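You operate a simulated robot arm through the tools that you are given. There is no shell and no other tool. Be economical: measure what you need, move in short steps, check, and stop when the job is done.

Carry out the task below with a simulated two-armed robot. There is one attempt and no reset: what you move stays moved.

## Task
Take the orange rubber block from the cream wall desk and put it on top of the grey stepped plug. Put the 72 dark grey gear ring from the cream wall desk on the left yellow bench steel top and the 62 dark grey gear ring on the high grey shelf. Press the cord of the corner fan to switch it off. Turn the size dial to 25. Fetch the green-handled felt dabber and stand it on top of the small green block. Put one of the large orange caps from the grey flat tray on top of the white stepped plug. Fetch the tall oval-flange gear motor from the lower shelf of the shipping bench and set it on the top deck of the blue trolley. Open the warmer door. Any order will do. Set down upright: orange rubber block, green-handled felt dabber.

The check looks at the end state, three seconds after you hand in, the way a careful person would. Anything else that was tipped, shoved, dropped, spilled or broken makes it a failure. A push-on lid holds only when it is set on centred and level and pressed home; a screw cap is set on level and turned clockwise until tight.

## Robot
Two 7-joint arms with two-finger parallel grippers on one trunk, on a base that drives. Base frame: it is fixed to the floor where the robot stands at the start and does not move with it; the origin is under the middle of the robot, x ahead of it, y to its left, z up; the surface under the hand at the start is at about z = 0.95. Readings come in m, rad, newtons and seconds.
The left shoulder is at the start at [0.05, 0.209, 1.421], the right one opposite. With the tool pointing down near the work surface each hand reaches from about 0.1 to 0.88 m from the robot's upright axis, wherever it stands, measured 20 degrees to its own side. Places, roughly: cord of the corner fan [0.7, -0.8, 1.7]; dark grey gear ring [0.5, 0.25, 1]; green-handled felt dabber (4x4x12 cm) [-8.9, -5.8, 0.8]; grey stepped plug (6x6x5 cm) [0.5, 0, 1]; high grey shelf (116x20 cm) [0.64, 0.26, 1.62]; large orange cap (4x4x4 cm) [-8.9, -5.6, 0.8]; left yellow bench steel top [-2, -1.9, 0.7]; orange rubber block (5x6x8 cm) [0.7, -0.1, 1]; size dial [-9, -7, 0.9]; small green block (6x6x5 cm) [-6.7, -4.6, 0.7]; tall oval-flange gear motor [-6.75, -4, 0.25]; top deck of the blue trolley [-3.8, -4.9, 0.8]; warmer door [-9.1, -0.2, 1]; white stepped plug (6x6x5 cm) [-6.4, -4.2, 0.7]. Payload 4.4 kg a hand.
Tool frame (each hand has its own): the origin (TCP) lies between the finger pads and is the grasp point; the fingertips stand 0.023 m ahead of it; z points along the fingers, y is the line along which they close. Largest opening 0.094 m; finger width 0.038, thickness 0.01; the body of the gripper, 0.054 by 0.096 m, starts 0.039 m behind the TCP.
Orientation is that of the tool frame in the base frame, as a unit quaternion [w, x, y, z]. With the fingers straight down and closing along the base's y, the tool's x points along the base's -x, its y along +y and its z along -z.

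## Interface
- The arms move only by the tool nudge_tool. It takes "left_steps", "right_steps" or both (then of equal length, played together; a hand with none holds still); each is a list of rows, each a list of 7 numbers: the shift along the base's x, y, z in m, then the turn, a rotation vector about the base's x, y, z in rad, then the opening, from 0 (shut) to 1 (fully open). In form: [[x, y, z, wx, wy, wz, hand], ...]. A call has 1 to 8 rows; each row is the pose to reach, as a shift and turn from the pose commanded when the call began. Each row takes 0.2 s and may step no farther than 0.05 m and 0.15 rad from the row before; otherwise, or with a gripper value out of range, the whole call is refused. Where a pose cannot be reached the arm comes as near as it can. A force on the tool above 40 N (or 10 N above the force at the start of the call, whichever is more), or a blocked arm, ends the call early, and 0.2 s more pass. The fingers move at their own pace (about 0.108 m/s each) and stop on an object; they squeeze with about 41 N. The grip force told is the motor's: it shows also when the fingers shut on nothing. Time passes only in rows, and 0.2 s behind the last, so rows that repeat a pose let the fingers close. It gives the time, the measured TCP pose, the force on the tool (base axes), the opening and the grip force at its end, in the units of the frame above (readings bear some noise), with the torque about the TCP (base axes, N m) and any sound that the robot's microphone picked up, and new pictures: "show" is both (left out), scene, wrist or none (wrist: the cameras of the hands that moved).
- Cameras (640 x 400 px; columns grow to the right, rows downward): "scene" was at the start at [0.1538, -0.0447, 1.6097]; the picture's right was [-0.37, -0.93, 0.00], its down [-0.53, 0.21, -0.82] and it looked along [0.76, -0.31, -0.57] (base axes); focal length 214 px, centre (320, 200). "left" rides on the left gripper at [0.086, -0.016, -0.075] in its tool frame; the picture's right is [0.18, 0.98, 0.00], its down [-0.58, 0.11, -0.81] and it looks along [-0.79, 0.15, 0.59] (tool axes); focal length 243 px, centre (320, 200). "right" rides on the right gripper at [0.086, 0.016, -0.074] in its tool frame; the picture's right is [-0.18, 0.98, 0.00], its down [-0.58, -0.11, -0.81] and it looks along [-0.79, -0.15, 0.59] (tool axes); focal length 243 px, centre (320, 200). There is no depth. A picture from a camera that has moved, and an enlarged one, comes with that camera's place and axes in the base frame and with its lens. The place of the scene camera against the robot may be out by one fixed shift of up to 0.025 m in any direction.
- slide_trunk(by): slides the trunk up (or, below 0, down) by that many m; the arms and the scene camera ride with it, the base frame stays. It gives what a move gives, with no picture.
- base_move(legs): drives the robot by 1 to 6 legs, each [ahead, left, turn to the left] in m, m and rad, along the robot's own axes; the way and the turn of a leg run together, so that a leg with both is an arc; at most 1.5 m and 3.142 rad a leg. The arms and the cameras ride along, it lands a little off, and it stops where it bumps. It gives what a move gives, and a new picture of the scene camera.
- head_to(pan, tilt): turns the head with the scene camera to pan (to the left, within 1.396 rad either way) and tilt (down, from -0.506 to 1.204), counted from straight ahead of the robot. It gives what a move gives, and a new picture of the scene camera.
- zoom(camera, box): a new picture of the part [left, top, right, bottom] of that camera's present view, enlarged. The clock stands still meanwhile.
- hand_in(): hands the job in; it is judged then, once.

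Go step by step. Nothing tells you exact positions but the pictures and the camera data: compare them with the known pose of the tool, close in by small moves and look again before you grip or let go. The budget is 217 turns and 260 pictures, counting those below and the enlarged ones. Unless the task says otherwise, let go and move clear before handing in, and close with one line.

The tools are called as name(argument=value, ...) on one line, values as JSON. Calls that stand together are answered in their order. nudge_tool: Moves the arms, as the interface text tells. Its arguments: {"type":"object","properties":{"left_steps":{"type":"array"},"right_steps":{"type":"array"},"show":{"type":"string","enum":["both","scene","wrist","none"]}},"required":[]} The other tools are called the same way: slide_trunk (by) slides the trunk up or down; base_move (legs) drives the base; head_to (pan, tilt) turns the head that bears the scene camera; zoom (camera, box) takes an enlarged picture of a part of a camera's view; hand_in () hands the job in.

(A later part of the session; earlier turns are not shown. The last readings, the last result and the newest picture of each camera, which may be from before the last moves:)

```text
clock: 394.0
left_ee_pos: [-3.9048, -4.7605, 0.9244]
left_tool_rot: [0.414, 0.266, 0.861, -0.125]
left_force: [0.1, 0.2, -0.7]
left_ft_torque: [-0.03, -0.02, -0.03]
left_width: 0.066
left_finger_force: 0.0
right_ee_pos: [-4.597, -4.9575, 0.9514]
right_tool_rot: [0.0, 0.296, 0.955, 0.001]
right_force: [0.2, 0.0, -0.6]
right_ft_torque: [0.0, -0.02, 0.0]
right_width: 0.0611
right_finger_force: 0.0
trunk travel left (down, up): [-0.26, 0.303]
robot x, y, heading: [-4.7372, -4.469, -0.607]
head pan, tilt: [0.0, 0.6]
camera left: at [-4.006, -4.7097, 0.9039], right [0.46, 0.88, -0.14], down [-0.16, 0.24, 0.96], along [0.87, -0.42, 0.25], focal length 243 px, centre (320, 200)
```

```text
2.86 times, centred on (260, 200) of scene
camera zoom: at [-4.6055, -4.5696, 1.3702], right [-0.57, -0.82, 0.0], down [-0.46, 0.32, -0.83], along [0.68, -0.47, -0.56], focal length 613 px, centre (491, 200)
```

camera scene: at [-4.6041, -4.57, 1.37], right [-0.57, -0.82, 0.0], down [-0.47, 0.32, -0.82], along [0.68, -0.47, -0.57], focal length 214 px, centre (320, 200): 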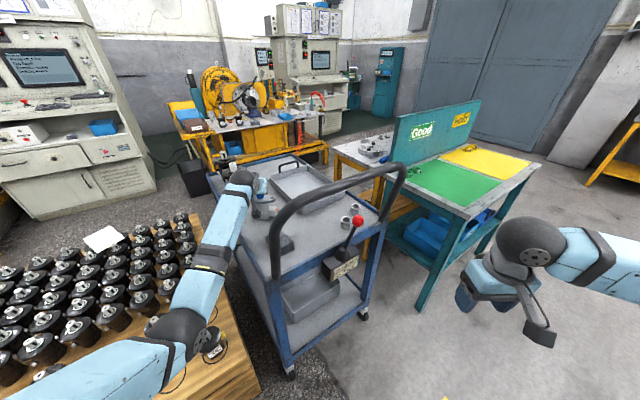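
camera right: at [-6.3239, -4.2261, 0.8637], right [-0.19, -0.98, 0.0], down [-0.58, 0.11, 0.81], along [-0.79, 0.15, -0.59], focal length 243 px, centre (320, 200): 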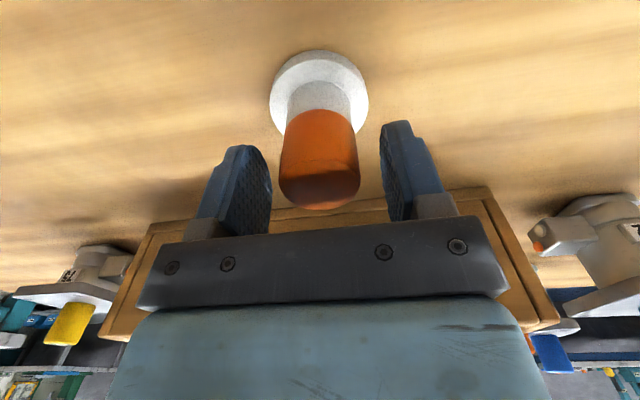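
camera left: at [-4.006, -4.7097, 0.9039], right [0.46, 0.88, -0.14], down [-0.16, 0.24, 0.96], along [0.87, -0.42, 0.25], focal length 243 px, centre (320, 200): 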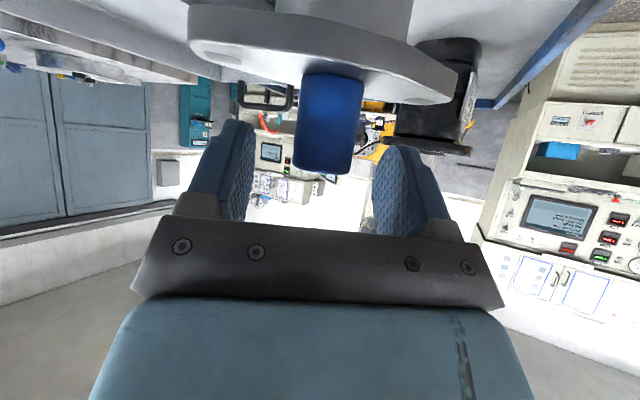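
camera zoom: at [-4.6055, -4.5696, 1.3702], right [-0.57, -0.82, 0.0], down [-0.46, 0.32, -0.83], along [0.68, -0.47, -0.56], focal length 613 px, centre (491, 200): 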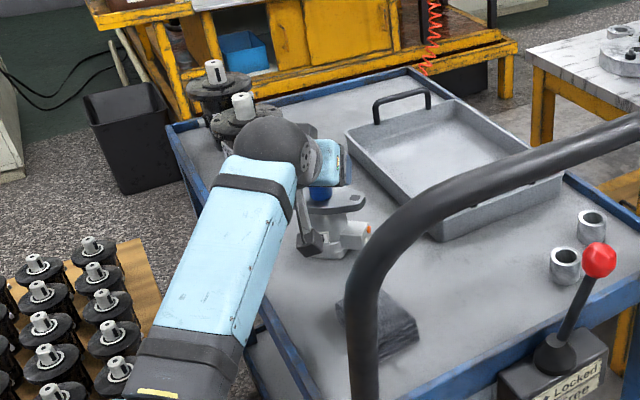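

Motor stands on its own. I lift off and retreat along the same path.

nudge_tool(left_steps=[[0, 0, 0.03, 0, 0, 0, 0.8], [0, 0, 0.07, 0, 0, 0, 0.8], [0, 0, 0.1, 0, 0, 0, 0.8], [-0.037, 0.03, 0.11, 0, 0, 0, 0.8], [-0.074, 0.06, 0.11, 0, 0, 0, 0.8], [-0.111, 0.09, 0.11, 0, 0, 0, 0.8], [-0.148, 0.12, 0.11, 0, 0, 0, 0.8], [-0.185, 0.15, 0.11, 0, 0, 0, 0.8]], show="none")

nudge_tool(left_steps=[[-0.035, 0.03, 0, 0, 0, 0, 0.8], [-0.07, 0.055, 0, 0, 0, 0, 0.8], [-0.11, 0.08, 0, 0, 0, 0, 0.8], [-0.15, 0.1, 0, 0, 0, 0, 0.8], [-0.19, 0.12, 0, 0, 0, 0, 0.8]], show="scene")

zoom(camera="scene", box=[180, 130, 340, 270])

```text
clock: 395.8
left_ee_pos: [-4.0909, -4.6106, 1.0374]
left_tool_rot: [0.415, 0.265, 0.861, -0.126]
left_force: [-0.1, 0.6, 0.9]
left_ft_torque: [-0.03, -0.01, 0.0]
left_width: 0.0754
left_finger_force: 0.1
right_ee_pos: [-4.598, -4.9568, 0.9516]
right_tool_rot: [0.002, 0.297, 0.955, 0.0]
right_force: [-0.4, 0.1, -0.6]
right_ft_torque: [-0.02, 0.02, 0.02]
right_width: 0.0613
right_finger_force: 0.0
trunk travel left (down, up): [-0.26, 0.303]
robot x, y, heading: [-4.7375, -4.4714, -0.603]
head pan, tilt: [0.0, 0.6]
```

```text
clock: 397.0
left_ee_pos: [-4.2293, -4.5404, 1.0273]
left_tool_rot: [0.414, 0.266, 0.861, -0.126]
left_force: [-0.6, -0.1, -0.2]
left_ft_torque: [0.01, 0.02, -0.01]
left_width: 0.0754
left_finger_force: 0.1
left hand out of reach, approached as far as the arm can: row 4, 5
right_ee_pos: [-4.5987, -4.9572, 0.9506]
right_tool_rot: [0.0, 0.296, 0.955, 0.0]
right_force: [0.4, 1.4, 0.0]
right_ft_torque: [0.03, 0.0, 0.0]
right_width: 0.0611
right_finger_force: 0.1
trunk travel left (down, up): [-0.26, 0.303]
robot x, y, heading: [-4.7367, -4.4697, -0.602]
head pan, tilt: [0.0, 0.6]
camera scene: at [-4.606, -4.5696, 1.3702], right [-0.57, -0.82, 0.0], down [-0.46, 0.32, -0.83], along [0.68, -0.47, -0.56], focal length 214 px, centre (320, 200)
```

scene: 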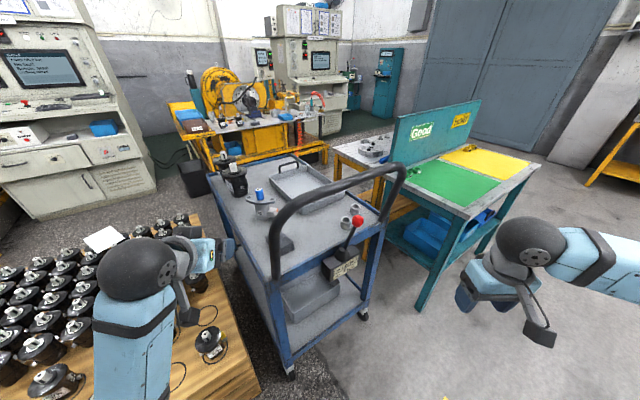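

```text
2.86 times, centred on (260, 200) of scene
camera zoom: at [-4.606, -4.5696, 1.3702], right [-0.57, -0.82, 0.0], down [-0.46, 0.32, -0.83], along [0.68, -0.47, -0.56], focal length 613 px, centre (491, 200)
```

zoom: 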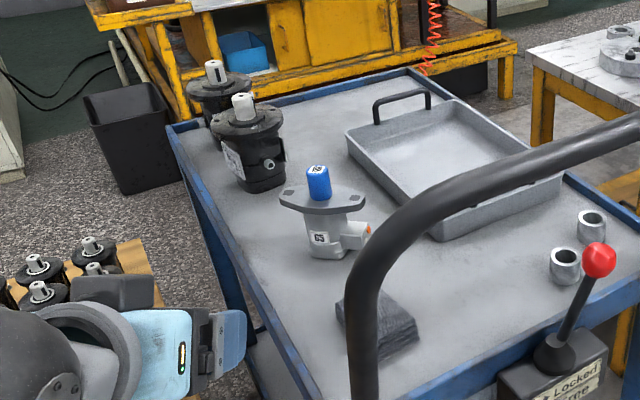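

The gear motor stands on the trolley's top deck. Next the size dial at (−9,−7): I back out and drive there.

base_move(legs=[[-0.4, 0, 0], [0, 0, -2.54], [0, 1.3, 0], [1.3, 0, 0], [1.25, 0, 0]])

nudge_tool(left_steps=[[0, 0, 0, 0, -0.14, 0, 0.8], [0, 0, 0, 0, -0.28, 0, 0.8], [0, 0, 0, 0, -0.42, 0, 0.8], [0, 0, 0, 0, -0.56, 0, 0.8], [0, 0, 0, 0, -0.7, 0, 0.8], [0, 0, 0, 0, -0.84, 0, 0.8], [0, 0, 0, 0, -0.9, 0, 0.8]], show="none")

head_to(pan=0.8, tilt=0.4)

```text
clock: 428.6
left_ee_pos: [-8.1101, -5.6728, 1.0266]
left_tool_rot: [-0.003, 0.901, -0.008, -0.433]
left_force: [-0.1, 0.0, 0.1]
left_ft_torque: [-0.02, -0.02, 0.01]
left_width: 0.0754
left_finger_force: 0.1
right_ee_pos: [-8.0301, -5.1224, 0.9508]
right_tool_rot: [0.001, 1.0, -0.01, 0.0]
right_force: [-0.3, -0.4, -0.2]
right_ft_torque: [-0.03, -0.03, -0.02]
right_width: 0.0609
right_finger_force: 0.1
trunk travel left (down, up): [-0.26, 0.303]
robot x, y, heading: [-7.6417, -5.4562, 3.12]
head pan, tilt: [0.0, 0.6]
camera scene: at [-7.796, -5.462, 1.3701], right [0.02, 1.0, 0.0], down [0.56, -0.01, -0.82], along [-0.82, 0.02, -0.57], focal length 214 px, centre (320, 200)
```

scene: 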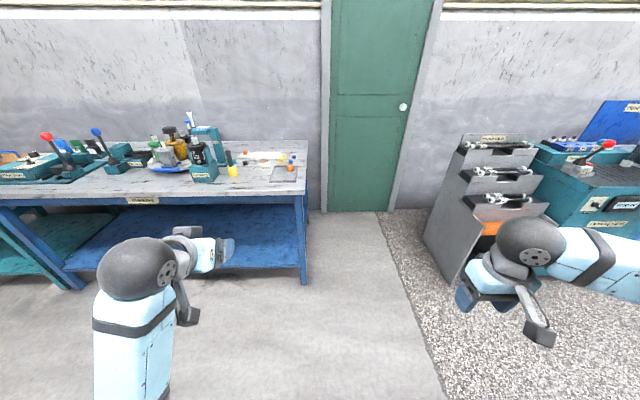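

```text
clock: 429.4
left_ee_pos: [-8.1219, -5.7836, 1.0044]
left_tool_rot: [0.191, 0.938, -0.006, -0.29]
left_force: [0.0, 0.7, 1.4]
left_ft_torque: [-0.01, 0.01, 0.03]
left_width: 0.0754
left_finger_force: 0.1
left hand out of reach, approached as far as the arm can: row 2, 3
right_ee_pos: [-8.0313, -5.1245, 0.9511]
right_tool_rot: [0.001, 1.0, -0.011, 0.0]
right_force: [-0.2, -0.1, 0.3]
right_ft_torque: [-0.02, 0.0, 0.04]
right_width: 0.061
right_finger_force: 0.1
trunk travel left (down, up): [-0.26, 0.303]
robot x, y, heading: [-7.6472, -5.4483, 3.119]
head pan, tilt: [0.0, 0.6]
stopped in row 3 (left hand): the arm was blocked; the commanded pose is now the measured one
```

```text
clock: 430.5
left_ee_pos: [-8.1221, -5.7831, 1.0033]
left_tool_rot: [0.191, 0.938, -0.007, -0.289]
left_force: [0.3, -0.7, 0.0]
left_ft_torque: [0.0, -0.02, -0.02]
left_width: 0.0752
left_finger_force: 0.1
right_ee_pos: [-8.0308, -5.1244, 0.9519]
right_tool_rot: [0.0, 1.0, -0.01, 0.0]
right_force: [-0.6, 0.3, -0.6]
right_ft_torque: [0.0, -0.02, -0.02]
right_width: 0.0612
right_finger_force: 0.1
trunk travel left (down, up): [-0.26, 0.303]
robot x, y, heading: [-7.6467, -5.4554, 3.109]
head pan, tilt: [0.799, 0.4]
camera scene: at [-7.7736, -5.5288, 1.3884], right [-0.7, 0.71, 0.0], down [0.28, 0.27, -0.92], along [-0.66, -0.64, -0.39], focal length 214 px, centre (320, 200)
```

scene: 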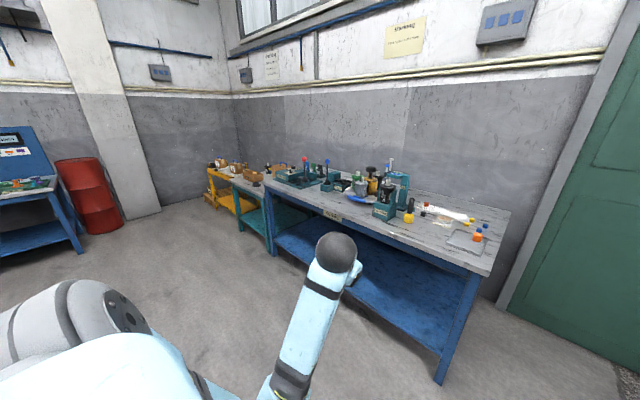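

The left wrist reached a limit while un-pitching. I straighten it with some forward-up motion.

nudge_tool(left_steps=[[-0.03, 0, 0.02, 0.065, -0.1, 0, 0.8], [-0.06, 0.01, 0.03, 0.13, -0.2, 0, 0.8], [-0.09, 0.02, 0.03, 0.195, -0.3, 0, 0.8], [-0.1, 0.03, 0.03, 0.26, -0.4, 0, 0.8], [-0.1, 0.04, 0.03, 0.325, -0.5, 0, 0.8], [-0.1, 0.05, 0.03, 0.39, -0.59, 0.014, 0.8]], show="none")

zoom(camera="scene", box=[190, 140, 430, 260])

```text
clock: 431.9
left_ee_pos: [-8.3139, -5.7993, 0.9527]
left_tool_rot: [0.007, 1.0, 0.006, -0.001]
left_force: [0.0, -0.2, 0.1]
left_ft_torque: [0.0, 0.01, 0.01]
left_width: 0.0752
left_finger_force: 0.0
left hand out of reach, approached as far as the arm can: row 2, 3, 4, 5, 6
right_ee_pos: [-8.0302, -5.1225, 0.9504]
right_tool_rot: [0.001, 1.0, -0.01, 0.0]
right_force: [-0.1, 0.1, -0.4]
right_ft_torque: [-0.02, -0.01, -0.02]
right_width: 0.061
right_finger_force: 0.1
trunk travel left (down, up): [-0.26, 0.303]
robot x, y, heading: [-7.6448, -5.4536, 3.121]
head pan, tilt: [0.799, 0.4]
```

```text
2.67 times, centred on (310, 200) of scene
camera zoom: at [-7.7739, -5.5284, 1.3883], right [-0.7, 0.71, 0.0], down [0.28, 0.27, -0.92], along [-0.66, -0.64, -0.39], focal length 572 px, centre (347, 200)
```

zoom: 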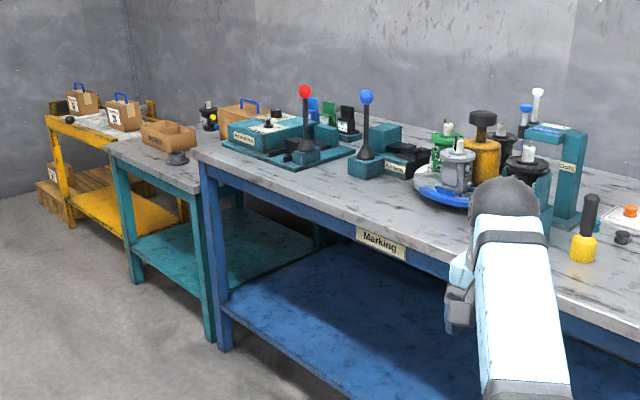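

The engraver's dial is near (−8.9,−6.95). I drive over and look closer.

base_move(legs=[[0, 1.4, 0.02]])

head_to(pan=0.0, tilt=0.55)

zoom(camera="scene", box=[240, 100, 440, 230])

```text
clock: 444.4
left_ee_pos: [-8.3221, -7.2109, 0.9527]
left_tool_rot: [0.006, 1.0, 0.02, -0.001]
left_force: [-0.3, -0.3, 0.8]
left_ft_torque: [0.01, -0.04, -0.01]
left_width: 0.0753
left_finger_force: 0.1
right_ee_pos: [-8.0545, -6.5276, 0.9524]
right_tool_rot: [0.001, 1.0, 0.0, 0.0]
right_force: [-0.9, -0.2, 0.7]
right_ft_torque: [0.03, -0.01, 0.01]
right_width: 0.0609
right_finger_force: 0.0
trunk travel left (down, up): [-0.26, 0.303]
robot x, y, heading: [-7.6675, -6.8468, 3.143]
head pan, tilt: [0.799, 0.4]
camera scene: at [-7.7902, -6.9271, 1.3884], right [-0.72, 0.7, 0.0], down [0.27, 0.28, -0.92], along [-0.64, -0.66, -0.39], focal length 214 px, centre (320, 200)
```

scene: 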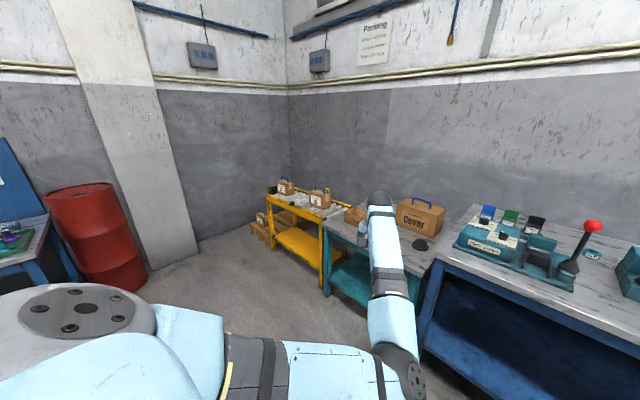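

```text
clock: 445.5
left_ee_pos: [-8.3229, -7.2128, 0.9538]
left_tool_rot: [0.007, 1.0, 0.02, -0.002]
left_force: [-0.3, -0.1, 0.7]
left_ft_torque: [0.0, 0.03, 0.01]
left_width: 0.0751
left_finger_force: 0.1
right_ee_pos: [-8.0564, -6.5265, 0.9523]
right_tool_rot: [0.001, 1.0, 0.001, 0.0]
right_force: [0.8, 0.0, 0.2]
right_ft_torque: [0.01, 0.01, -0.02]
right_width: 0.0608
right_finger_force: 0.1
trunk travel left (down, up): [-0.26, 0.303]
robot x, y, heading: [-7.6609, -6.8528, 3.141]
head pan, tilt: [0.0, 0.55]
camera scene: at [-7.8153, -6.8607, 1.3747], right [0.0, 1.0, 0.0], down [0.52, 0.0, -0.85], along [-0.85, 0.0, -0.52], focal length 214 px, centre (320, 200)
```

scene: 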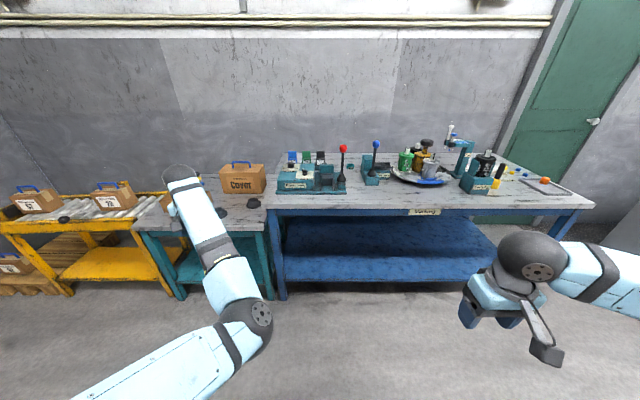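

```text
3.08 times, centred on (340, 165) of scene
camera zoom: at [-7.8153, -6.8607, 1.3747], right [0.0, 1.0, 0.0], down [0.52, 0.0, -0.85], along [-0.85, 0.0, -0.52], focal length 660 px, centre (258, 308)
```

zoom: 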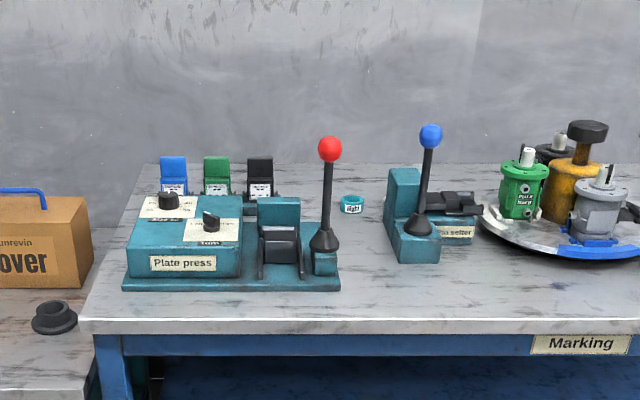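

The "Plate press" has two dials; I pull the left hand back and drive closer to read them.

nudge_tool(left_steps=[[0.04, 0.02, 0.03, 0, 0, 0, 0.8], [0.08, 0.04, 0.05, 0, 0, 0, 0.8], [0.12, 0.06, 0.06, 0, 0, 0, 0.8], [0.16, 0.08, 0.06, 0, 0, 0, 0.8], [0.2, 0.1, 0.06, 0, 0, 0, 0.8]], show="none")

base_move(legs=[[0.55, 0, 0]])

head_to(pan=0.15, tilt=0.65)

zoom(camera="scene", box=[240, 120, 400, 240])

```text
refused: row 1 steps farther than a row can; nothing moved
```

```text
clock: 448.6
left_ee_pos: [-8.8668, -7.2135, 0.9523]
left_tool_rot: [0.008, 1.0, 0.022, -0.002]
left_force: [0.2, 0.2, 0.4]
left_ft_torque: [0.01, 0.03, 0.01]
left_width: 0.0753
left_finger_force: 0.2
right_ee_pos: [-8.6006, -6.5283, 0.9517]
right_tool_rot: [0.001, 1.0, 0.001, -0.001]
right_force: [0.1, 0.2, 0.4]
right_ft_torque: [0.0, -0.01, 0.0]
right_width: 0.0613
right_finger_force: 0.1
trunk travel left (down, up): [-0.26, 0.303]
robot x, y, heading: [-8.2086, -6.8484, -3.143]
head pan, tilt: [0.0, 0.55]
camera scene: at [-8.3599, -6.8606, 1.3746], right [0.0, 1.0, 0.0], down [0.52, 0.0, -0.85], along [-0.85, 0.0, -0.52], focal length 214 px, centre (320, 200)
```

scene: 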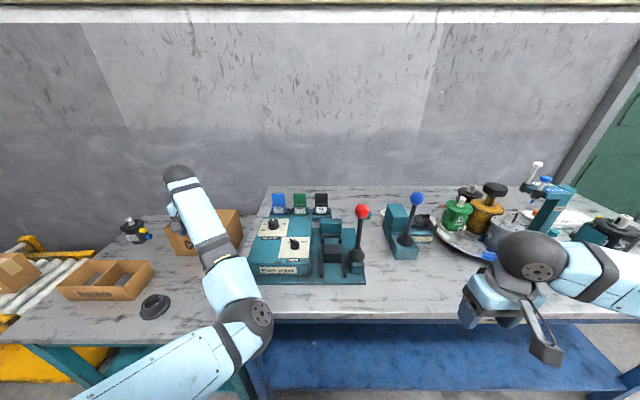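

```text
clock: 449.3
left_ee_pos: [-8.8652, -7.2142, 0.9531]
left_tool_rot: [0.008, 1.0, 0.021, -0.003]
left_force: [-0.3, -0.6, 0.4]
left_ft_torque: [0.04, -0.02, 0.02]
left_width: 0.0753
left_finger_force: 0.2
right_ee_pos: [-8.6004, -6.5273, 0.9506]
right_tool_rot: [0.0, 1.0, 0.001, 0.0]
right_force: [-0.6, 0.0, 0.5]
right_ft_torque: [0.0, -0.02, -0.02]
right_width: 0.0612
right_finger_force: 0.0
trunk travel left (down, up): [-0.26, 0.303]
robot x, y, heading: [-8.2048, -6.8479, -3.143]
head pan, tilt: [0.15, 0.649]
camera scene: at [-8.3555, -6.8735, 1.3659], right [-0.15, 0.99, 0.0], down [0.6, 0.09, -0.8], along [-0.79, -0.12, -0.6], focal length 214 px, centre (320, 200)
```

scene: 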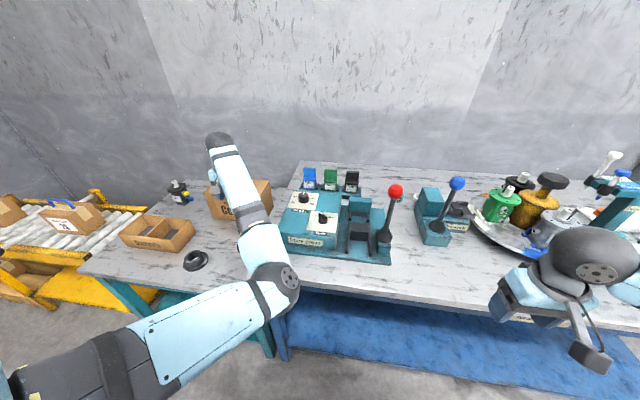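

```text
3.33 times, centred on (320, 180) of scene
camera zoom: at [-8.3555, -6.8735, 1.3659], right [-0.15, 0.99, 0.0], down [0.6, 0.09, -0.8], along [-0.79, -0.12, -0.6], focal length 715 px, centre (320, 267)
```

zoom: 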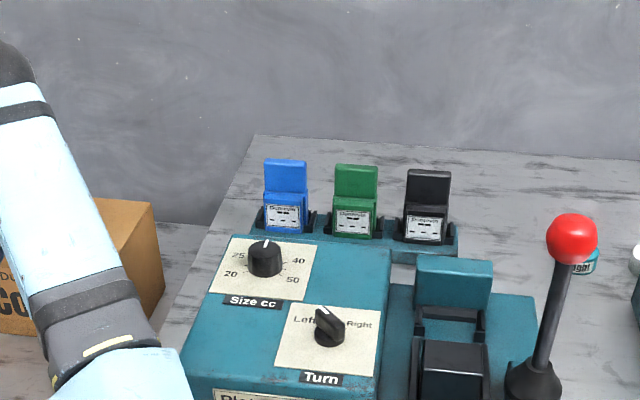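

The far-left knob is "Size cc" with 20, 25, …, 40, 50. I enlarge it.

zoom(camera="scene", box=[285, 170, 345, 220])

zoom(camera="left", box=[0, 0, 640, 400])

```text
8.00 times, centred on (315, 195) of scene
camera zoom: at [-8.3555, -6.8735, 1.3659], right [-0.15, 0.99, 0.0], down [0.6, 0.09, -0.8], along [-0.79, -0.12, -0.6], focal length 1716 px, centre (360, 240)
```

zoom: 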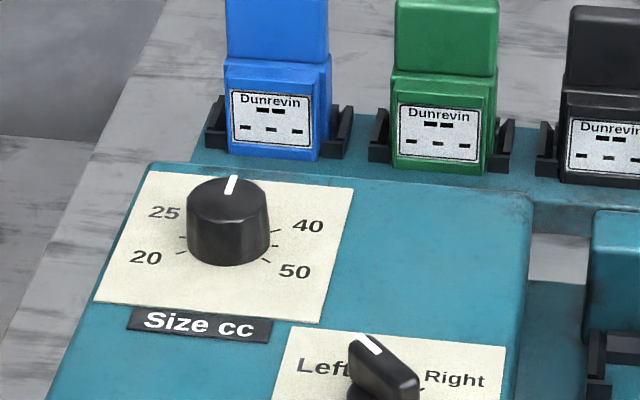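

```text
1.00 times, centred on (320, 200) of left (not enlarged: the box is as wide or as high as the picture)
camera zoom: at [-8.7797, -7.1927, 1.0271], right [0.23, -0.97, 0.01], down [-0.57, -0.12, 0.81], along [-0.79, -0.19, -0.59], focal length 243 px, centre (320, 200)
```

zoom: 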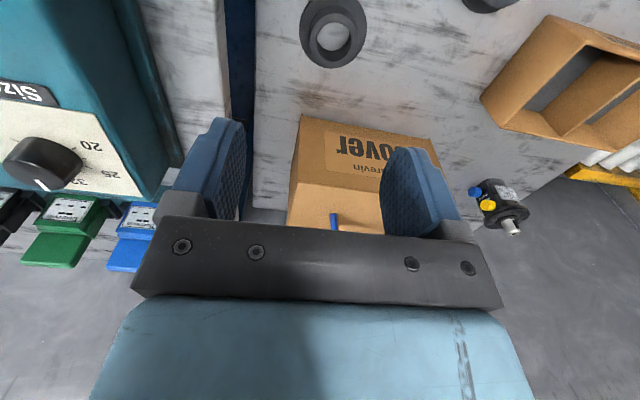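

The size pointer is at the middle mark (32), and 25 is the next mark to its left. I bring the left hand above the panel for a close look.

nudge_tool(left_steps=[[0.01, 0.01, 0.04, 0, 0, 0, 0.8], [0.01, 0.04, 0.07, 0, 0, 0, 0.8], [0, 0.08, 0.09, 0, 0, 0, 0.8], [-0.02, 0.12, 0.09, 0, 0, 0, 0.8], [-0.04, 0.16, 0.09, 0, 0, 0, 0.8], [-0.06, 0.18, 0.09, 0, 0, 0, 0.8]], show="wrist")

zoom(camera="left", box=[260, 50, 400, 180])

```text
clock: 450.7
left_ee_pos: [-8.9732, -7.0424, 1.0145]
left_tool_rot: [0.007, 1.0, 0.022, -0.002]
left_force: [-0.3, 0.2, -0.1]
left_ft_torque: [0.01, -0.01, -0.01]
left_width: 0.0751
left_finger_force: 0.0
left hand out of reach, approached as far as the arm can: row 1, 2, 3, 4, 5, 6
right_ee_pos: [-8.6006, -6.5268, 0.9518]
right_tool_rot: [0.002, 1.0, 0.001, 0.0]
right_force: [-0.4, -0.8, 0.3]
right_ft_torque: [0.02, 0.01, 0.01]
right_width: 0.061
right_finger_force: 0.0
trunk travel left (down, up): [-0.26, 0.303]
robot x, y, heading: [-8.206, -6.8453, -3.144]
head pan, tilt: [0.15, 0.649]
camera left: at [-8.8863, -7.0205, 1.0885], right [0.23, -0.97, 0.01], down [-0.57, -0.12, 0.81], along [-0.79, -0.19, -0.59], focal length 243 px, centre (320, 200)
```

left: 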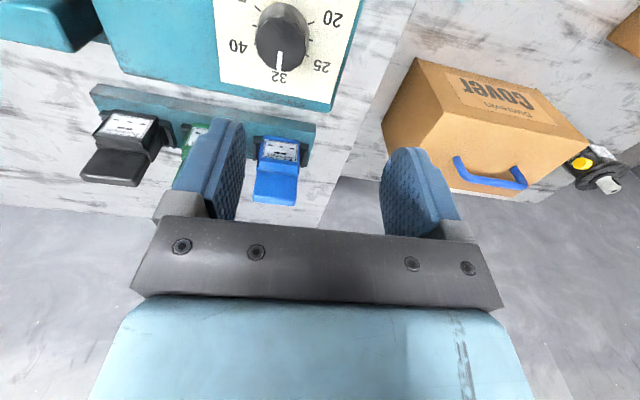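

```text
3.08 times, centred on (330, 115) of left
camera zoom: at [-8.8863, -7.0205, 1.0885], right [0.23, -0.97, 0.01], down [-0.57, -0.12, 0.81], along [-0.79, -0.19, -0.59], focal length 746 px, centre (289, 462)
```

zoom: 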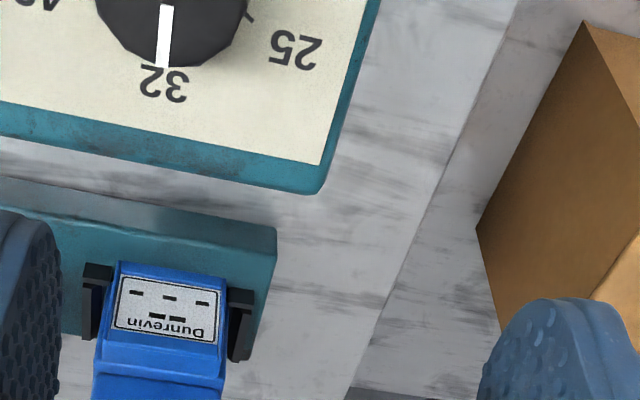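

The knob is at about (−8.968,−7.012), top z≈0.89, and 25 lies ~52° counter-clockwise. I pre-rotate the hand −0.45 rad and come over the knob.

nudge_tool(left_steps=[[0.002, 0.012, -0.01, 0, 0, -0.15, 0.8], [0.005, 0.024, -0.02, 0, 0, -0.3, 0.8], [0.005, 0.03, -0.04, 0, 0, -0.45, 0.8], [0.005, 0.03, -0.07, 0, 0, -0.45, 0.8]], show="wrist")

```text
clock: 451.7
left_ee_pos: [-8.9671, -7.0117, 0.9469]
left_tool_rot: [0.007, 0.979, -0.202, -0.003]
left_force: [0.0, 0.7, -0.8]
left_ft_torque: [0.0, 0.0, 0.0]
left_width: 0.0751
left_finger_force: 0.0
right_ee_pos: [-8.601, -6.5279, 0.9516]
right_tool_rot: [0.001, 1.0, 0.002, 0.0]
right_force: [-0.3, -0.2, -0.5]
right_ft_torque: [-0.03, 0.03, 0.0]
right_width: 0.061
right_finger_force: 0.1
trunk travel left (down, up): [-0.26, 0.303]
robot x, y, heading: [-8.205, -6.8468, -3.145]
head pan, tilt: [0.15, 0.649]
camera left: at [-8.8809, -7.0304, 1.022], right [-0.22, -0.97, 0.01], down [-0.57, 0.14, 0.81], along [-0.79, 0.17, -0.59], focal length 243 px, centre (320, 200)
```

left: 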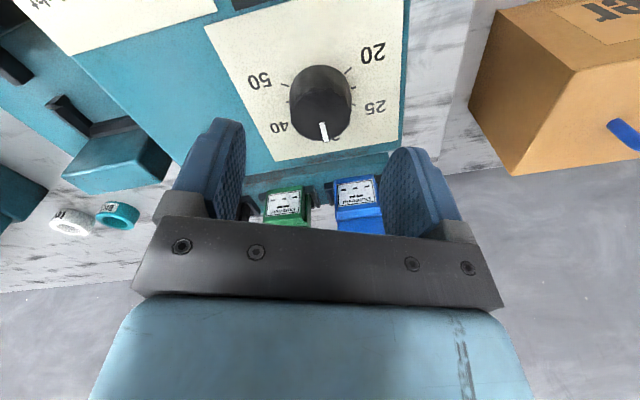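

zoom(camera="left", box=[230, 20, 410, 160])

```text
2.86 times, centred on (320, 90) of left
camera zoom: at [-8.8809, -7.0304, 1.022], right [-0.22, -0.97, 0.01], down [-0.57, 0.14, 0.81], along [-0.79, 0.17, -0.59], focal length 693 px, centre (320, 514)
```

zoom: 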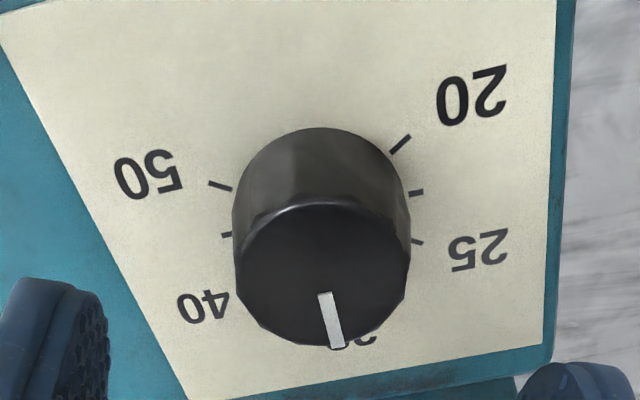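

Ticks are 60° apart, so 25 is +60° (CCW). Knob centre (−8.973,−7.0115). I descend to z≈0.889 and grip.

nudge_tool(left_steps=[[-0.006, 0, -0.02, 0, 0, 0, 0.8], [-0.006, 0, -0.045, 0, 0, 0, 0.8], [-0.006, 0, -0.057, 0, 0, 0, 0.8], [-0.006, 0, -0.057, 0, 0, 0, 0], [-0.006, 0, -0.057, 0, 0, 0, 0], [-0.006, 0, -0.057, 0, 0, 0, 0]], show="wrist")

```text
clock: 452.9
left_ee_pos: [-8.9715, -7.0104, 0.8987]
left_tool_rot: [0.007, 0.979, -0.204, -0.009]
left_force: [14.3, 2.6, 13.0]
left_ft_torque: [0.75, -0.88, -0.12]
left_width: 0.0376
left_finger_force: 41.1
right_ee_pos: [-8.5973, -6.5266, 0.9523]
right_tool_rot: [0.001, 1.0, 0.001, -0.001]
right_force: [-0.2, -1.0, -0.8]
right_ft_torque: [-0.01, 0.02, 0.01]
right_width: 0.0609
right_finger_force: 0.1
trunk travel left (down, up): [-0.26, 0.303]
robot x, y, heading: [-8.2058, -6.8479, 3.136]
head pan, tilt: [0.15, 0.649]
stopped in row 5 (left hand): the force on the tool passed its limit at 47 N (the readings are from after the stop); the commanded pose is now the measured one
camera left: at [-8.8839, -7.0292, 0.972], right [-0.22, -0.97, 0.01], down [-0.56, 0.14, 0.82], along [-0.8, 0.17, -0.58], focal length 243 px, centre (320, 200)
```

left: 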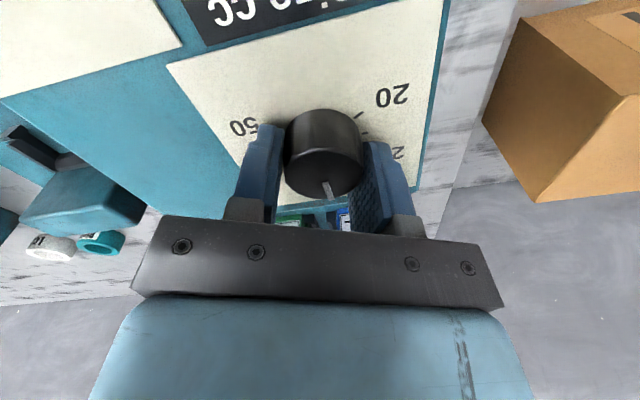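

The knob is gripped. I turn it +60° counter-clockwise.

nudge_tool(left_steps=[[0, 0, 0.002, 0, 0, 0.13, 0], [0, 0, 0.003, 0, 0, 0.28, 0], [0, 0, 0.003, 0, 0, 0.43, 0], [0, 0, 0.003, 0, 0, 0.58, 0], [0, 0, 0.003, 0, 0, 0.73, 0], [0, 0, 0.003, 0, 0, 0.88, 0], [0, 0, 0.003, 0, 0, 1.0, 0], [0, 0, 0.003, 0, 0, 1.06, 0]], show="wrist")

```text
clock: 454.7
left_ee_pos: [-8.9707, -7.0172, 0.8985]
left_tool_rot: [0.012, 0.947, 0.321, -0.003]
left_force: [12.9, -6.5, 7.2]
left_ft_torque: [0.33, -0.89, -0.15]
left_width: 0.0373
left_finger_force: 45.5
right_ee_pos: [-8.5989, -6.5292, 0.9533]
right_tool_rot: [0.001, 1.0, 0.003, -0.002]
right_force: [0.1, -0.1, -0.6]
right_ft_torque: [0.0, 0.0, -0.02]
right_width: 0.0611
right_finger_force: 0.0
trunk travel left (down, up): [-0.26, 0.303]
robot x, y, heading: [-8.2088, -6.8482, -3.146]
head pan, tilt: [0.15, 0.649]
stopped in row 8 (left hand): the force on the tool passed its limit at 41 N (the readings are from after the stop); the commanded pose is now the measured one
camera left: at [-8.9124, -6.9494, 0.9722], right [0.74, -0.67, 0.02], down [-0.4, -0.42, 0.82], along [-0.54, -0.61, -0.58], focal length 243 px, centre (320, 200)
```

left: 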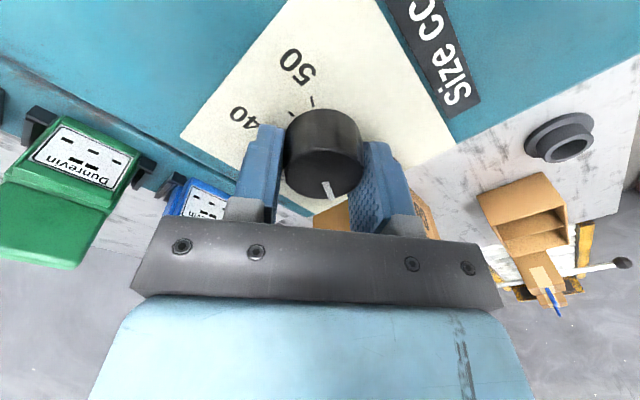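

Turned about 61°. I open, lift and check the pointer.

nudge_tool(left_steps=[[0, 0, 0, 0, 0, 0, 0.7], [0, 0, 0, 0, 0, 0, 0.7], [0, 0, 0.03, 0, 0, 0, 0.7], [0, 0, 0.07, 0, 0, 0, 0.7], [0, 0, 0.1, 0, 0, -0.05, 0.7]], show="wrist")

zoom(camera="left", box=[230, 0, 410, 130])

zoom(camera="scene", box=[275, 165, 355, 225])

```text
clock: 455.9
left_ee_pos: [-8.974, -7.0146, 0.9968]
left_tool_rot: [0.012, 0.955, 0.296, -0.002]
left_force: [0.2, 0.4, -0.2]
left_ft_torque: [-0.02, -0.01, 0.0]
left_width: 0.0659
left_finger_force: 0.1
right_ee_pos: [-8.6002, -6.5262, 0.9512]
right_tool_rot: [0.002, 1.0, 0.001, -0.001]
right_force: [0.9, 0.7, 0.0]
right_ft_torque: [-0.05, 0.04, 0.04]
right_width: 0.0613
right_finger_force: 0.0
trunk travel left (down, up): [-0.26, 0.303]
robot x, y, heading: [-8.206, -6.849, -3.137]
head pan, tilt: [0.15, 0.649]
camera left: at [-8.9118, -6.9491, 1.0703], right [0.71, -0.71, 0.02], down [-0.42, -0.4, 0.81], along [-0.57, -0.58, -0.58], focal length 243 px, centre (320, 200)
```

left: 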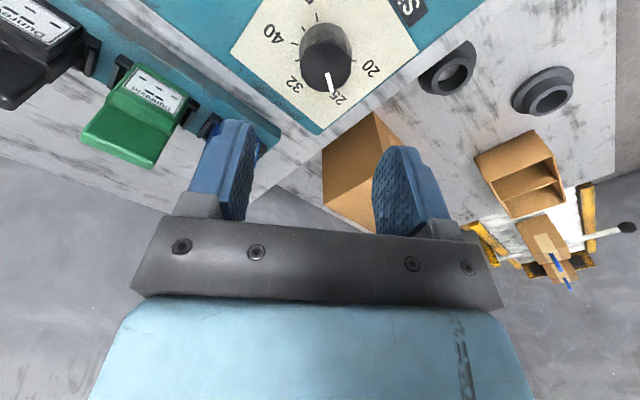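

```text
3.08 times, centred on (320, 65) of left
camera zoom: at [-8.9118, -6.9491, 1.0703], right [0.71, -0.71, 0.02], down [-0.42, -0.4, 0.81], along [-0.57, -0.58, -0.58], focal length 746 px, centre (320, 615)
```

zoom: 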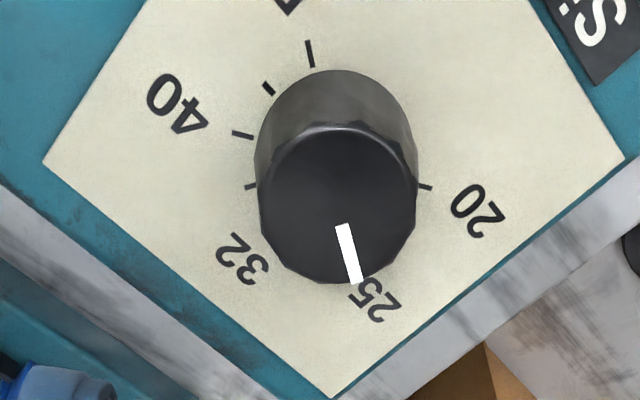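

```text
6.67 times, centred on (315, 195) of scene
camera zoom: at [-8.3545, -6.8723, 1.3659], right [-0.15, 0.99, 0.0], down [0.6, 0.09, -0.8], along [-0.79, -0.12, -0.6], focal length 1430 px, centre (353, 233)
```

zoom: 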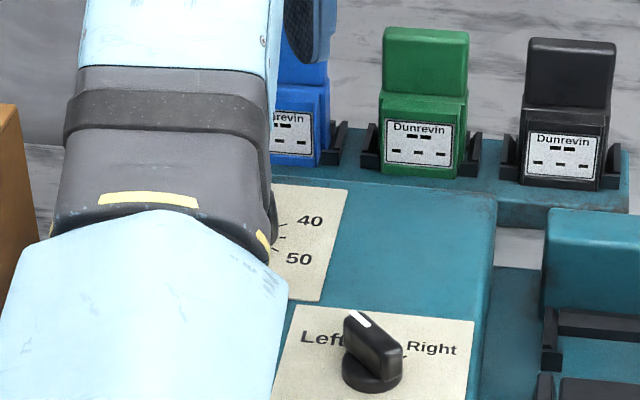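

The size dial points at 25. Now the warmer door: I back off and turn to face along the wall (+y).

base_move(legs=[[-0.55, 0, 0], [0, 0, -1.57], [1.4, 0, 0]])

head_to(pan=0.1, tilt=0.3)

```text
clock: 469.5
left_ee_pos: [-7.8573, -4.6801, 0.9959]
left_tool_rot: [0.005, 0.888, -0.46, -0.009]
left_force: [0.1, 0.0, 0.6]
left_ft_torque: [0.0, 0.02, -0.01]
left_width: 0.0659
left_finger_force: 0.1
right_ee_pos: [-7.3645, -5.0494, 0.9519]
right_tool_rot: [0.0, 0.713, -0.701, -0.001]
right_force: [0.0, 0.5, -0.4]
right_ft_torque: [-0.01, -0.01, 0.0]
right_width: 0.0612
right_finger_force: 0.1
trunk travel left (down, up): [-0.26, 0.303]
robot x, y, heading: [-7.6824, -5.4469, 1.58]
head pan, tilt: [0.15, 0.649]
camera scene: at [-7.6914, -5.3049, 1.3659], right [0.99, 0.16, 0.0], down [0.1, -0.6, -0.8], along [-0.13, 0.79, -0.6], focal length 214 px, centre (320, 200)
```

scene: 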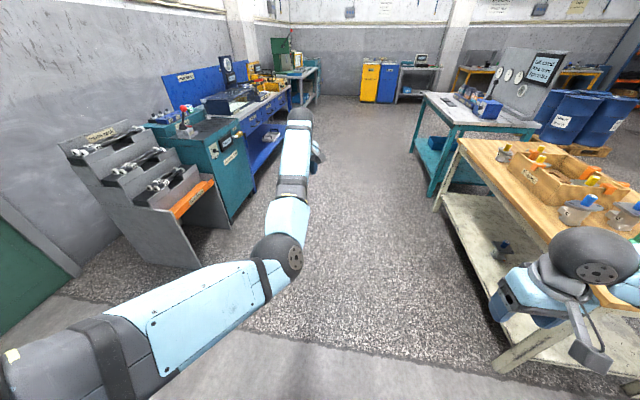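

```text
clock: 470.3
left_ee_pos: [-7.8565, -4.6789, 0.9968]
left_tool_rot: [0.006, 0.888, -0.46, -0.009]
left_force: [0.8, 1.0, -0.1]
left_ft_torque: [-0.03, -0.01, 0.0]
left_width: 0.0658
left_finger_force: 0.1
right_ee_pos: [-7.366, -5.0486, 0.9517]
right_tool_rot: [0.001, 0.712, -0.702, -0.001]
right_force: [0.6, 0.5, 0.3]
right_ft_torque: [0.0, -0.03, 0.04]
right_width: 0.0609
right_finger_force: 0.1
trunk travel left (down, up): [-0.26, 0.303]
robot x, y, heading: [-7.6828, -5.4474, 1.584]
head pan, tilt: [0.099, 0.3]
camera scene: at [-7.6878, -5.2979, 1.3976], right [0.99, 0.11, 0.0], down [0.03, -0.29, -0.95], along [-0.11, 0.95, -0.3], focal length 214 px, centre (320, 200)
```

scene: 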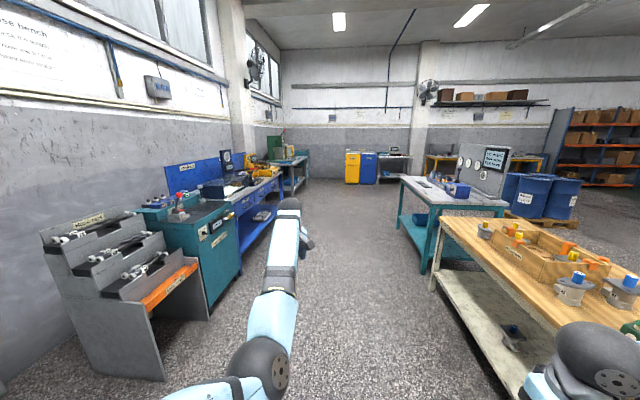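

The way ahead is clear. I drive along the corridor toward the grey bench with the warmer.

base_move(legs=[[1.4, 0, 0], [1.4, 0, 0], [1.3, 0, 0]])

head_to(pan=0.9, tilt=0.3)

```text
clock: 490.1
left_ee_pos: [-8.09, -0.5701, 0.9955]
left_tool_rot: [0.005, 0.898, -0.44, -0.009]
left_force: [-0.1, -0.2, 0.4]
left_ft_torque: [-0.01, -0.01, 0.01]
left_width: 0.0659
left_finger_force: 0.1
right_ee_pos: [-7.5826, -0.9162, 0.9511]
right_tool_rot: [0.001, 0.729, -0.684, 0.0]
right_force: [0.7, 0.0, 0.1]
right_ft_torque: [0.03, 0.01, 0.03]
right_width: 0.0609
right_finger_force: 0.0
trunk travel left (down, up): [-0.26, 0.303]
robot x, y, heading: [-7.8808, -1.3255, 1.632]
head pan, tilt: [0.099, 0.3]
camera scene: at [-7.8941, -1.1793, 1.3976], right [0.99, 0.16, 0.0], down [0.05, -0.29, -0.96], along [-0.15, 0.94, -0.3], focal length 214 px, centre (320, 200)
```

scene: 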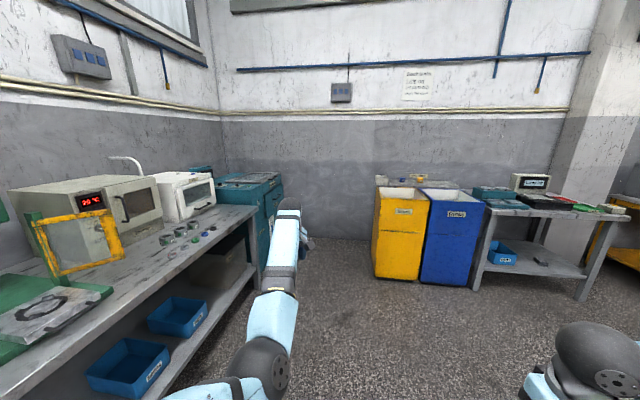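

```text
clock: 491.2
left_ee_pos: [-8.0906, -0.5696, 0.9959]
left_tool_rot: [0.006, 0.899, -0.439, -0.009]
left_force: [-0.4, 0.4, 0.2]
left_ft_torque: [0.0, -0.03, 0.02]
left_width: 0.0656
left_finger_force: 0.1
right_ee_pos: [-7.5823, -0.9147, 0.9521]
right_tool_rot: [0.001, 0.728, -0.685, 0.0]
right_force: [0.2, 0.1, 0.5]
right_ft_torque: [-0.02, 0.02, 0.02]
right_width: 0.0612
right_finger_force: 0.0
trunk travel left (down, up): [-0.26, 0.303]
robot x, y, heading: [-7.8784, -1.3257, 1.635]
head pan, tilt: [0.901, 0.3]
camera scene: at [-7.9558, -1.218, 1.3976], right [0.57, 0.82, 0.0], down [0.24, -0.17, -0.96], along [-0.78, 0.55, -0.3], focal length 214 px, centre (320, 200)
```

scene: 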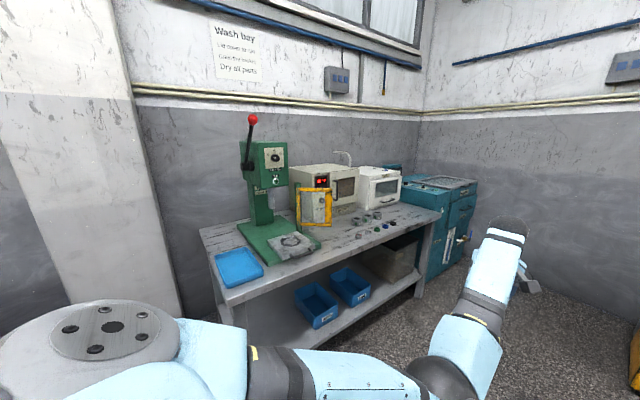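

zoom(camera="scene", box=[230, 130, 430, 260])

```text
3.08 times, centred on (330, 195) of scene
camera zoom: at [-7.9558, -1.218, 1.3976], right [0.57, 0.82, 0.0], down [0.24, -0.17, -0.96], along [-0.78, 0.55, -0.3], focal length 660 px, centre (289, 215)
```

zoom: 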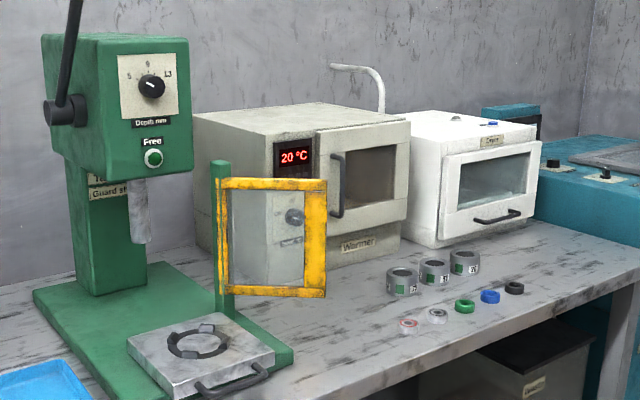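

The door's handle is a vertical bar at about (−9.08,−0.28,1.0), hinged on the right. I retract the left hand and pitch the right hand forward for it.

nudge_tool(left_steps=[[0.0, -0.04, 0.01, 0, 0, 0, 0.7], [0.0, -0.08, 0.02, 0, 0, 0, 0.7], [0.0, -0.12, 0.03, 0, 0, 0, 0.7], [0.0, -0.16, 0.04, 0, 0, 0, 0.7], [0.0, -0.2, 0.05, 0, 0, 0, 0.7], [0.0, -0.24, 0.06, 0, 0, 0, 0.7], [0.0, -0.28, 0.07, 0, 0, 0, 0.7], [0.0, -0.3, 0.08, 0, 0, 0, 0.7]], right_steps=[[0, 0, 0.01, 0.13, 0.008, 0, 0.8], [0, 0, 0.02, 0.26, 0.015, 0, 0.8], [0, 0, 0.03, 0.39, 0.023, 0, 0.8], [0, 0, 0.04, 0.52, 0.03, 0, 0.8], [0, 0, 0.05, 0.65, 0.038, 0, 0.8], [0, 0, 0.06, 0.78, 0.045, 0, 0.8], [0, 0, 0.07, 0.9, 0.053, 0, 0.8], [0, 0, 0.08, 1.0, 0.06, 0, 0.8]], show="none")

```text
clock: 493.2
left_ee_pos: [-8.1839, -0.6735, 0.894]
left_tool_rot: [0.008, 0.91, -0.413, -0.046]
left_force: [-0.3, 0.0, -0.1]
left_ft_torque: [0.01, -0.02, 0.0]
left_width: 0.066
left_finger_force: 0.1
left hand out of reach, approached as far as the arm can: row 1, 2, 3, 4, 5, 6, 7, 8
right_ee_pos: [-7.5733, -0.8427, 1.0143]
right_tool_rot: [-0.33, 0.639, -0.6, -0.35]
right_force: [-1.1, 0.7, -0.9]
right_ft_torque: [0.02, 0.06, 0.02]
right_width: 0.0754
right_finger_force: 0.1
right hand out of reach, approached as far as the arm can: row 3, 4, 5, 6, 7, 8
trunk travel left (down, up): [-0.26, 0.303]
robot x, y, heading: [-7.882, -1.3273, 1.628]
head pan, tilt: [0.901, 0.3]
stopped in row 8 (left hand): the arm was blocked; the commanded pose is now the measured one
```

nudge_tool(left_steps=[[0.01, 0, 0.03, 0, 0, -0.13, 0.7], [0.02, 0, 0.06, 0.03, 0, -0.26, 0.7], [0.03, 0, 0.09, 0.05, 0, -0.39, 0.7], [0.04, -0.03, 0.11, 0.07, 0, -0.52, 0.7], [0.06, -0.06, 0.11, 0.09, 0, -0.65, 0.7], [0.08, -0.1, 0.11, 0.09, 0, -0.65, 0.7], [0.09, -0.14, 0.11, 0.09, 0, -0.65, 0.7], [0.09, -0.18, 0.11, 0.09, 0, -0.65, 0.7]], show="none")

head_to(pan=0.3, tilt=0.7)

```text
clock: 494.9
left_ee_pos: [-8.1847, -0.7366, 0.9149]
left_tool_rot: [-0.018, 0.746, -0.651, -0.139]
left_force: [-1.2, -0.2, -0.2]
left_ft_torque: [0.03, -0.02, -0.01]
left_width: 0.0659
left_finger_force: 0.1
left hand out of reach, approached as far as the arm can: row 2, 3, 4, 5, 6, 7, 8
right_ee_pos: [-7.573, -0.8441, 1.0147]
right_tool_rot: [-0.329, 0.639, -0.6, -0.351]
right_force: [-0.5, 0.1, 1.0]
right_ft_torque: [0.02, -0.01, 0.0]
right_width: 0.0753
right_finger_force: 0.1
trunk travel left (down, up): [-0.26, 0.303]
robot x, y, heading: [-7.8791, -1.3258, 1.63]
head pan, tilt: [0.901, 0.3]
stopped in row 8 (left hand): the arm was blocked; the commanded pose is now the measured one
```

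```text
clock: 495.9
left_ee_pos: [-8.1836, -0.7362, 0.9166]
left_tool_rot: [-0.018, 0.745, -0.652, -0.138]
left_force: [-0.4, 0.0, -0.6]
left_ft_torque: [0.02, 0.01, -0.01]
left_width: 0.0656
left_finger_force: 0.1
right_ee_pos: [-7.573, -0.8425, 1.0143]
right_tool_rot: [-0.33, 0.639, -0.6, -0.351]
right_force: [0.1, -0.5, 0.4]
right_ft_torque: [-0.03, -0.02, 0.02]
right_width: 0.0751
right_finger_force: 0.1
trunk travel left (down, up): [-0.26, 0.303]
robot x, y, heading: [-7.8818, -1.3293, 1.633]
head pan, tilt: [0.3, 0.7]
camera scene: at [-7.9091, -1.1922, 1.3616], right [0.94, 0.35, 0.0], down [0.23, -0.6, -0.77], along [-0.27, 0.72, -0.64], focal length 214 px, centre (320, 200)
```

scene: 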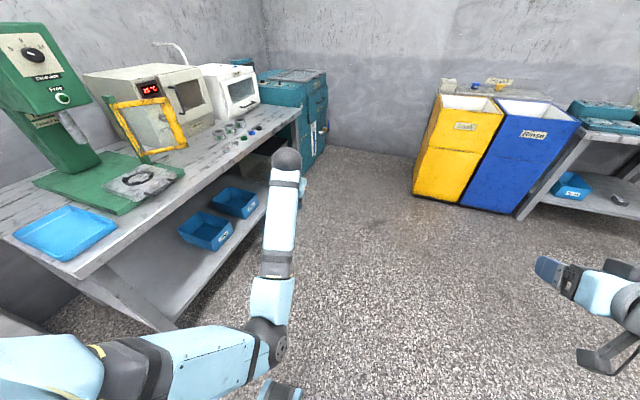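

My shoulders are low relative to the hands, which causes these limits. I raise the trunk 0.25 m and bring both hands down relative to it.

slide_trunk(by=0.25)

nudge_tool(left_steps=[[0.0, -0.01, -0.04, 0, 0, 0, 0.7], [0.01, -0.03, -0.08, 0.02, 0.1, 0, 0.7], [0.02, -0.06, -0.1, 0.04, 0.2, 0, 0.7], [0.03, -0.1, -0.12, 0.05, 0.2, -0.1, 0.7], [0.04, -0.14, -0.14, 0.05, 0.2, -0.15, 0.7], [0.05, -0.18, -0.14, 0.05, 0.2, -0.15, 0.7], [0.05, -0.22, -0.14, 0.05, 0.2, -0.15, 0.7]], right_steps=[[0, 0, -0.04, 0, 0, 0, 0.8], [0, 0, -0.08, 0, 0, 0, 0.8], [0, 0, -0.12, 0, 0, 0, 0.8], [0, 0, -0.16, 0, 0, 0, 0.8], [0, 0, -0.2, 0, 0, 0, 0.8], [0, -0.02, -0.22, 0, 0, 0, 0.8], [0, -0.05, -0.22, 0, 0, 0, 0.8]], show="none")

```text
clock: 498.4
left_ee_pos: [-8.1843, -0.7366, 1.1665]
left_tool_rot: [-0.018, 0.745, -0.652, -0.138]
left_force: [0.2, 0.0, 0.1]
left_ft_torque: [0.0, 0.0, -0.03]
left_width: 0.066
left_finger_force: 0.1
right_ee_pos: [-7.5723, -0.8421, 1.2636]
right_tool_rot: [-0.329, 0.639, -0.6, -0.351]
right_force: [0.1, -0.3, 0.1]
right_ft_torque: [-0.01, 0.01, -0.01]
right_width: 0.0753
right_finger_force: 0.0
trunk travel left (down, up): [-0.51, 0.053]
robot x, y, heading: [-7.8754, -1.3264, 1.632]
head pan, tilt: [0.3, 0.7]
```

```text
clock: 499.4
left_ee_pos: [-8.1811, -0.7448, 1.1658]
left_tool_rot: [-0.028, 0.717, -0.627, -0.304]
left_force: [0.2, -0.2, -0.3]
left_ft_torque: [-0.02, -0.01, -0.02]
left_width: 0.0658
left_finger_force: 0.0
right_ee_pos: [-7.5729, -0.8446, 1.2538]
right_tool_rot: [-0.329, 0.639, -0.6, -0.351]
right_force: [0.3, 0.6, -0.2]
right_ft_torque: [0.04, -0.02, -0.02]
right_width: 0.0752
right_finger_force: 0.0
right hand out of reach, approached as far as the arm can: row 1, 2, 3, 4
trunk travel left (down, up): [-0.51, 0.053]
robot x, y, heading: [-7.8744, -1.3258, 1.626]
head pan, tilt: [0.3, 0.7]
stopped in row 4 (left hand): the arm was blocked; the commanded pose is now the measured one
```

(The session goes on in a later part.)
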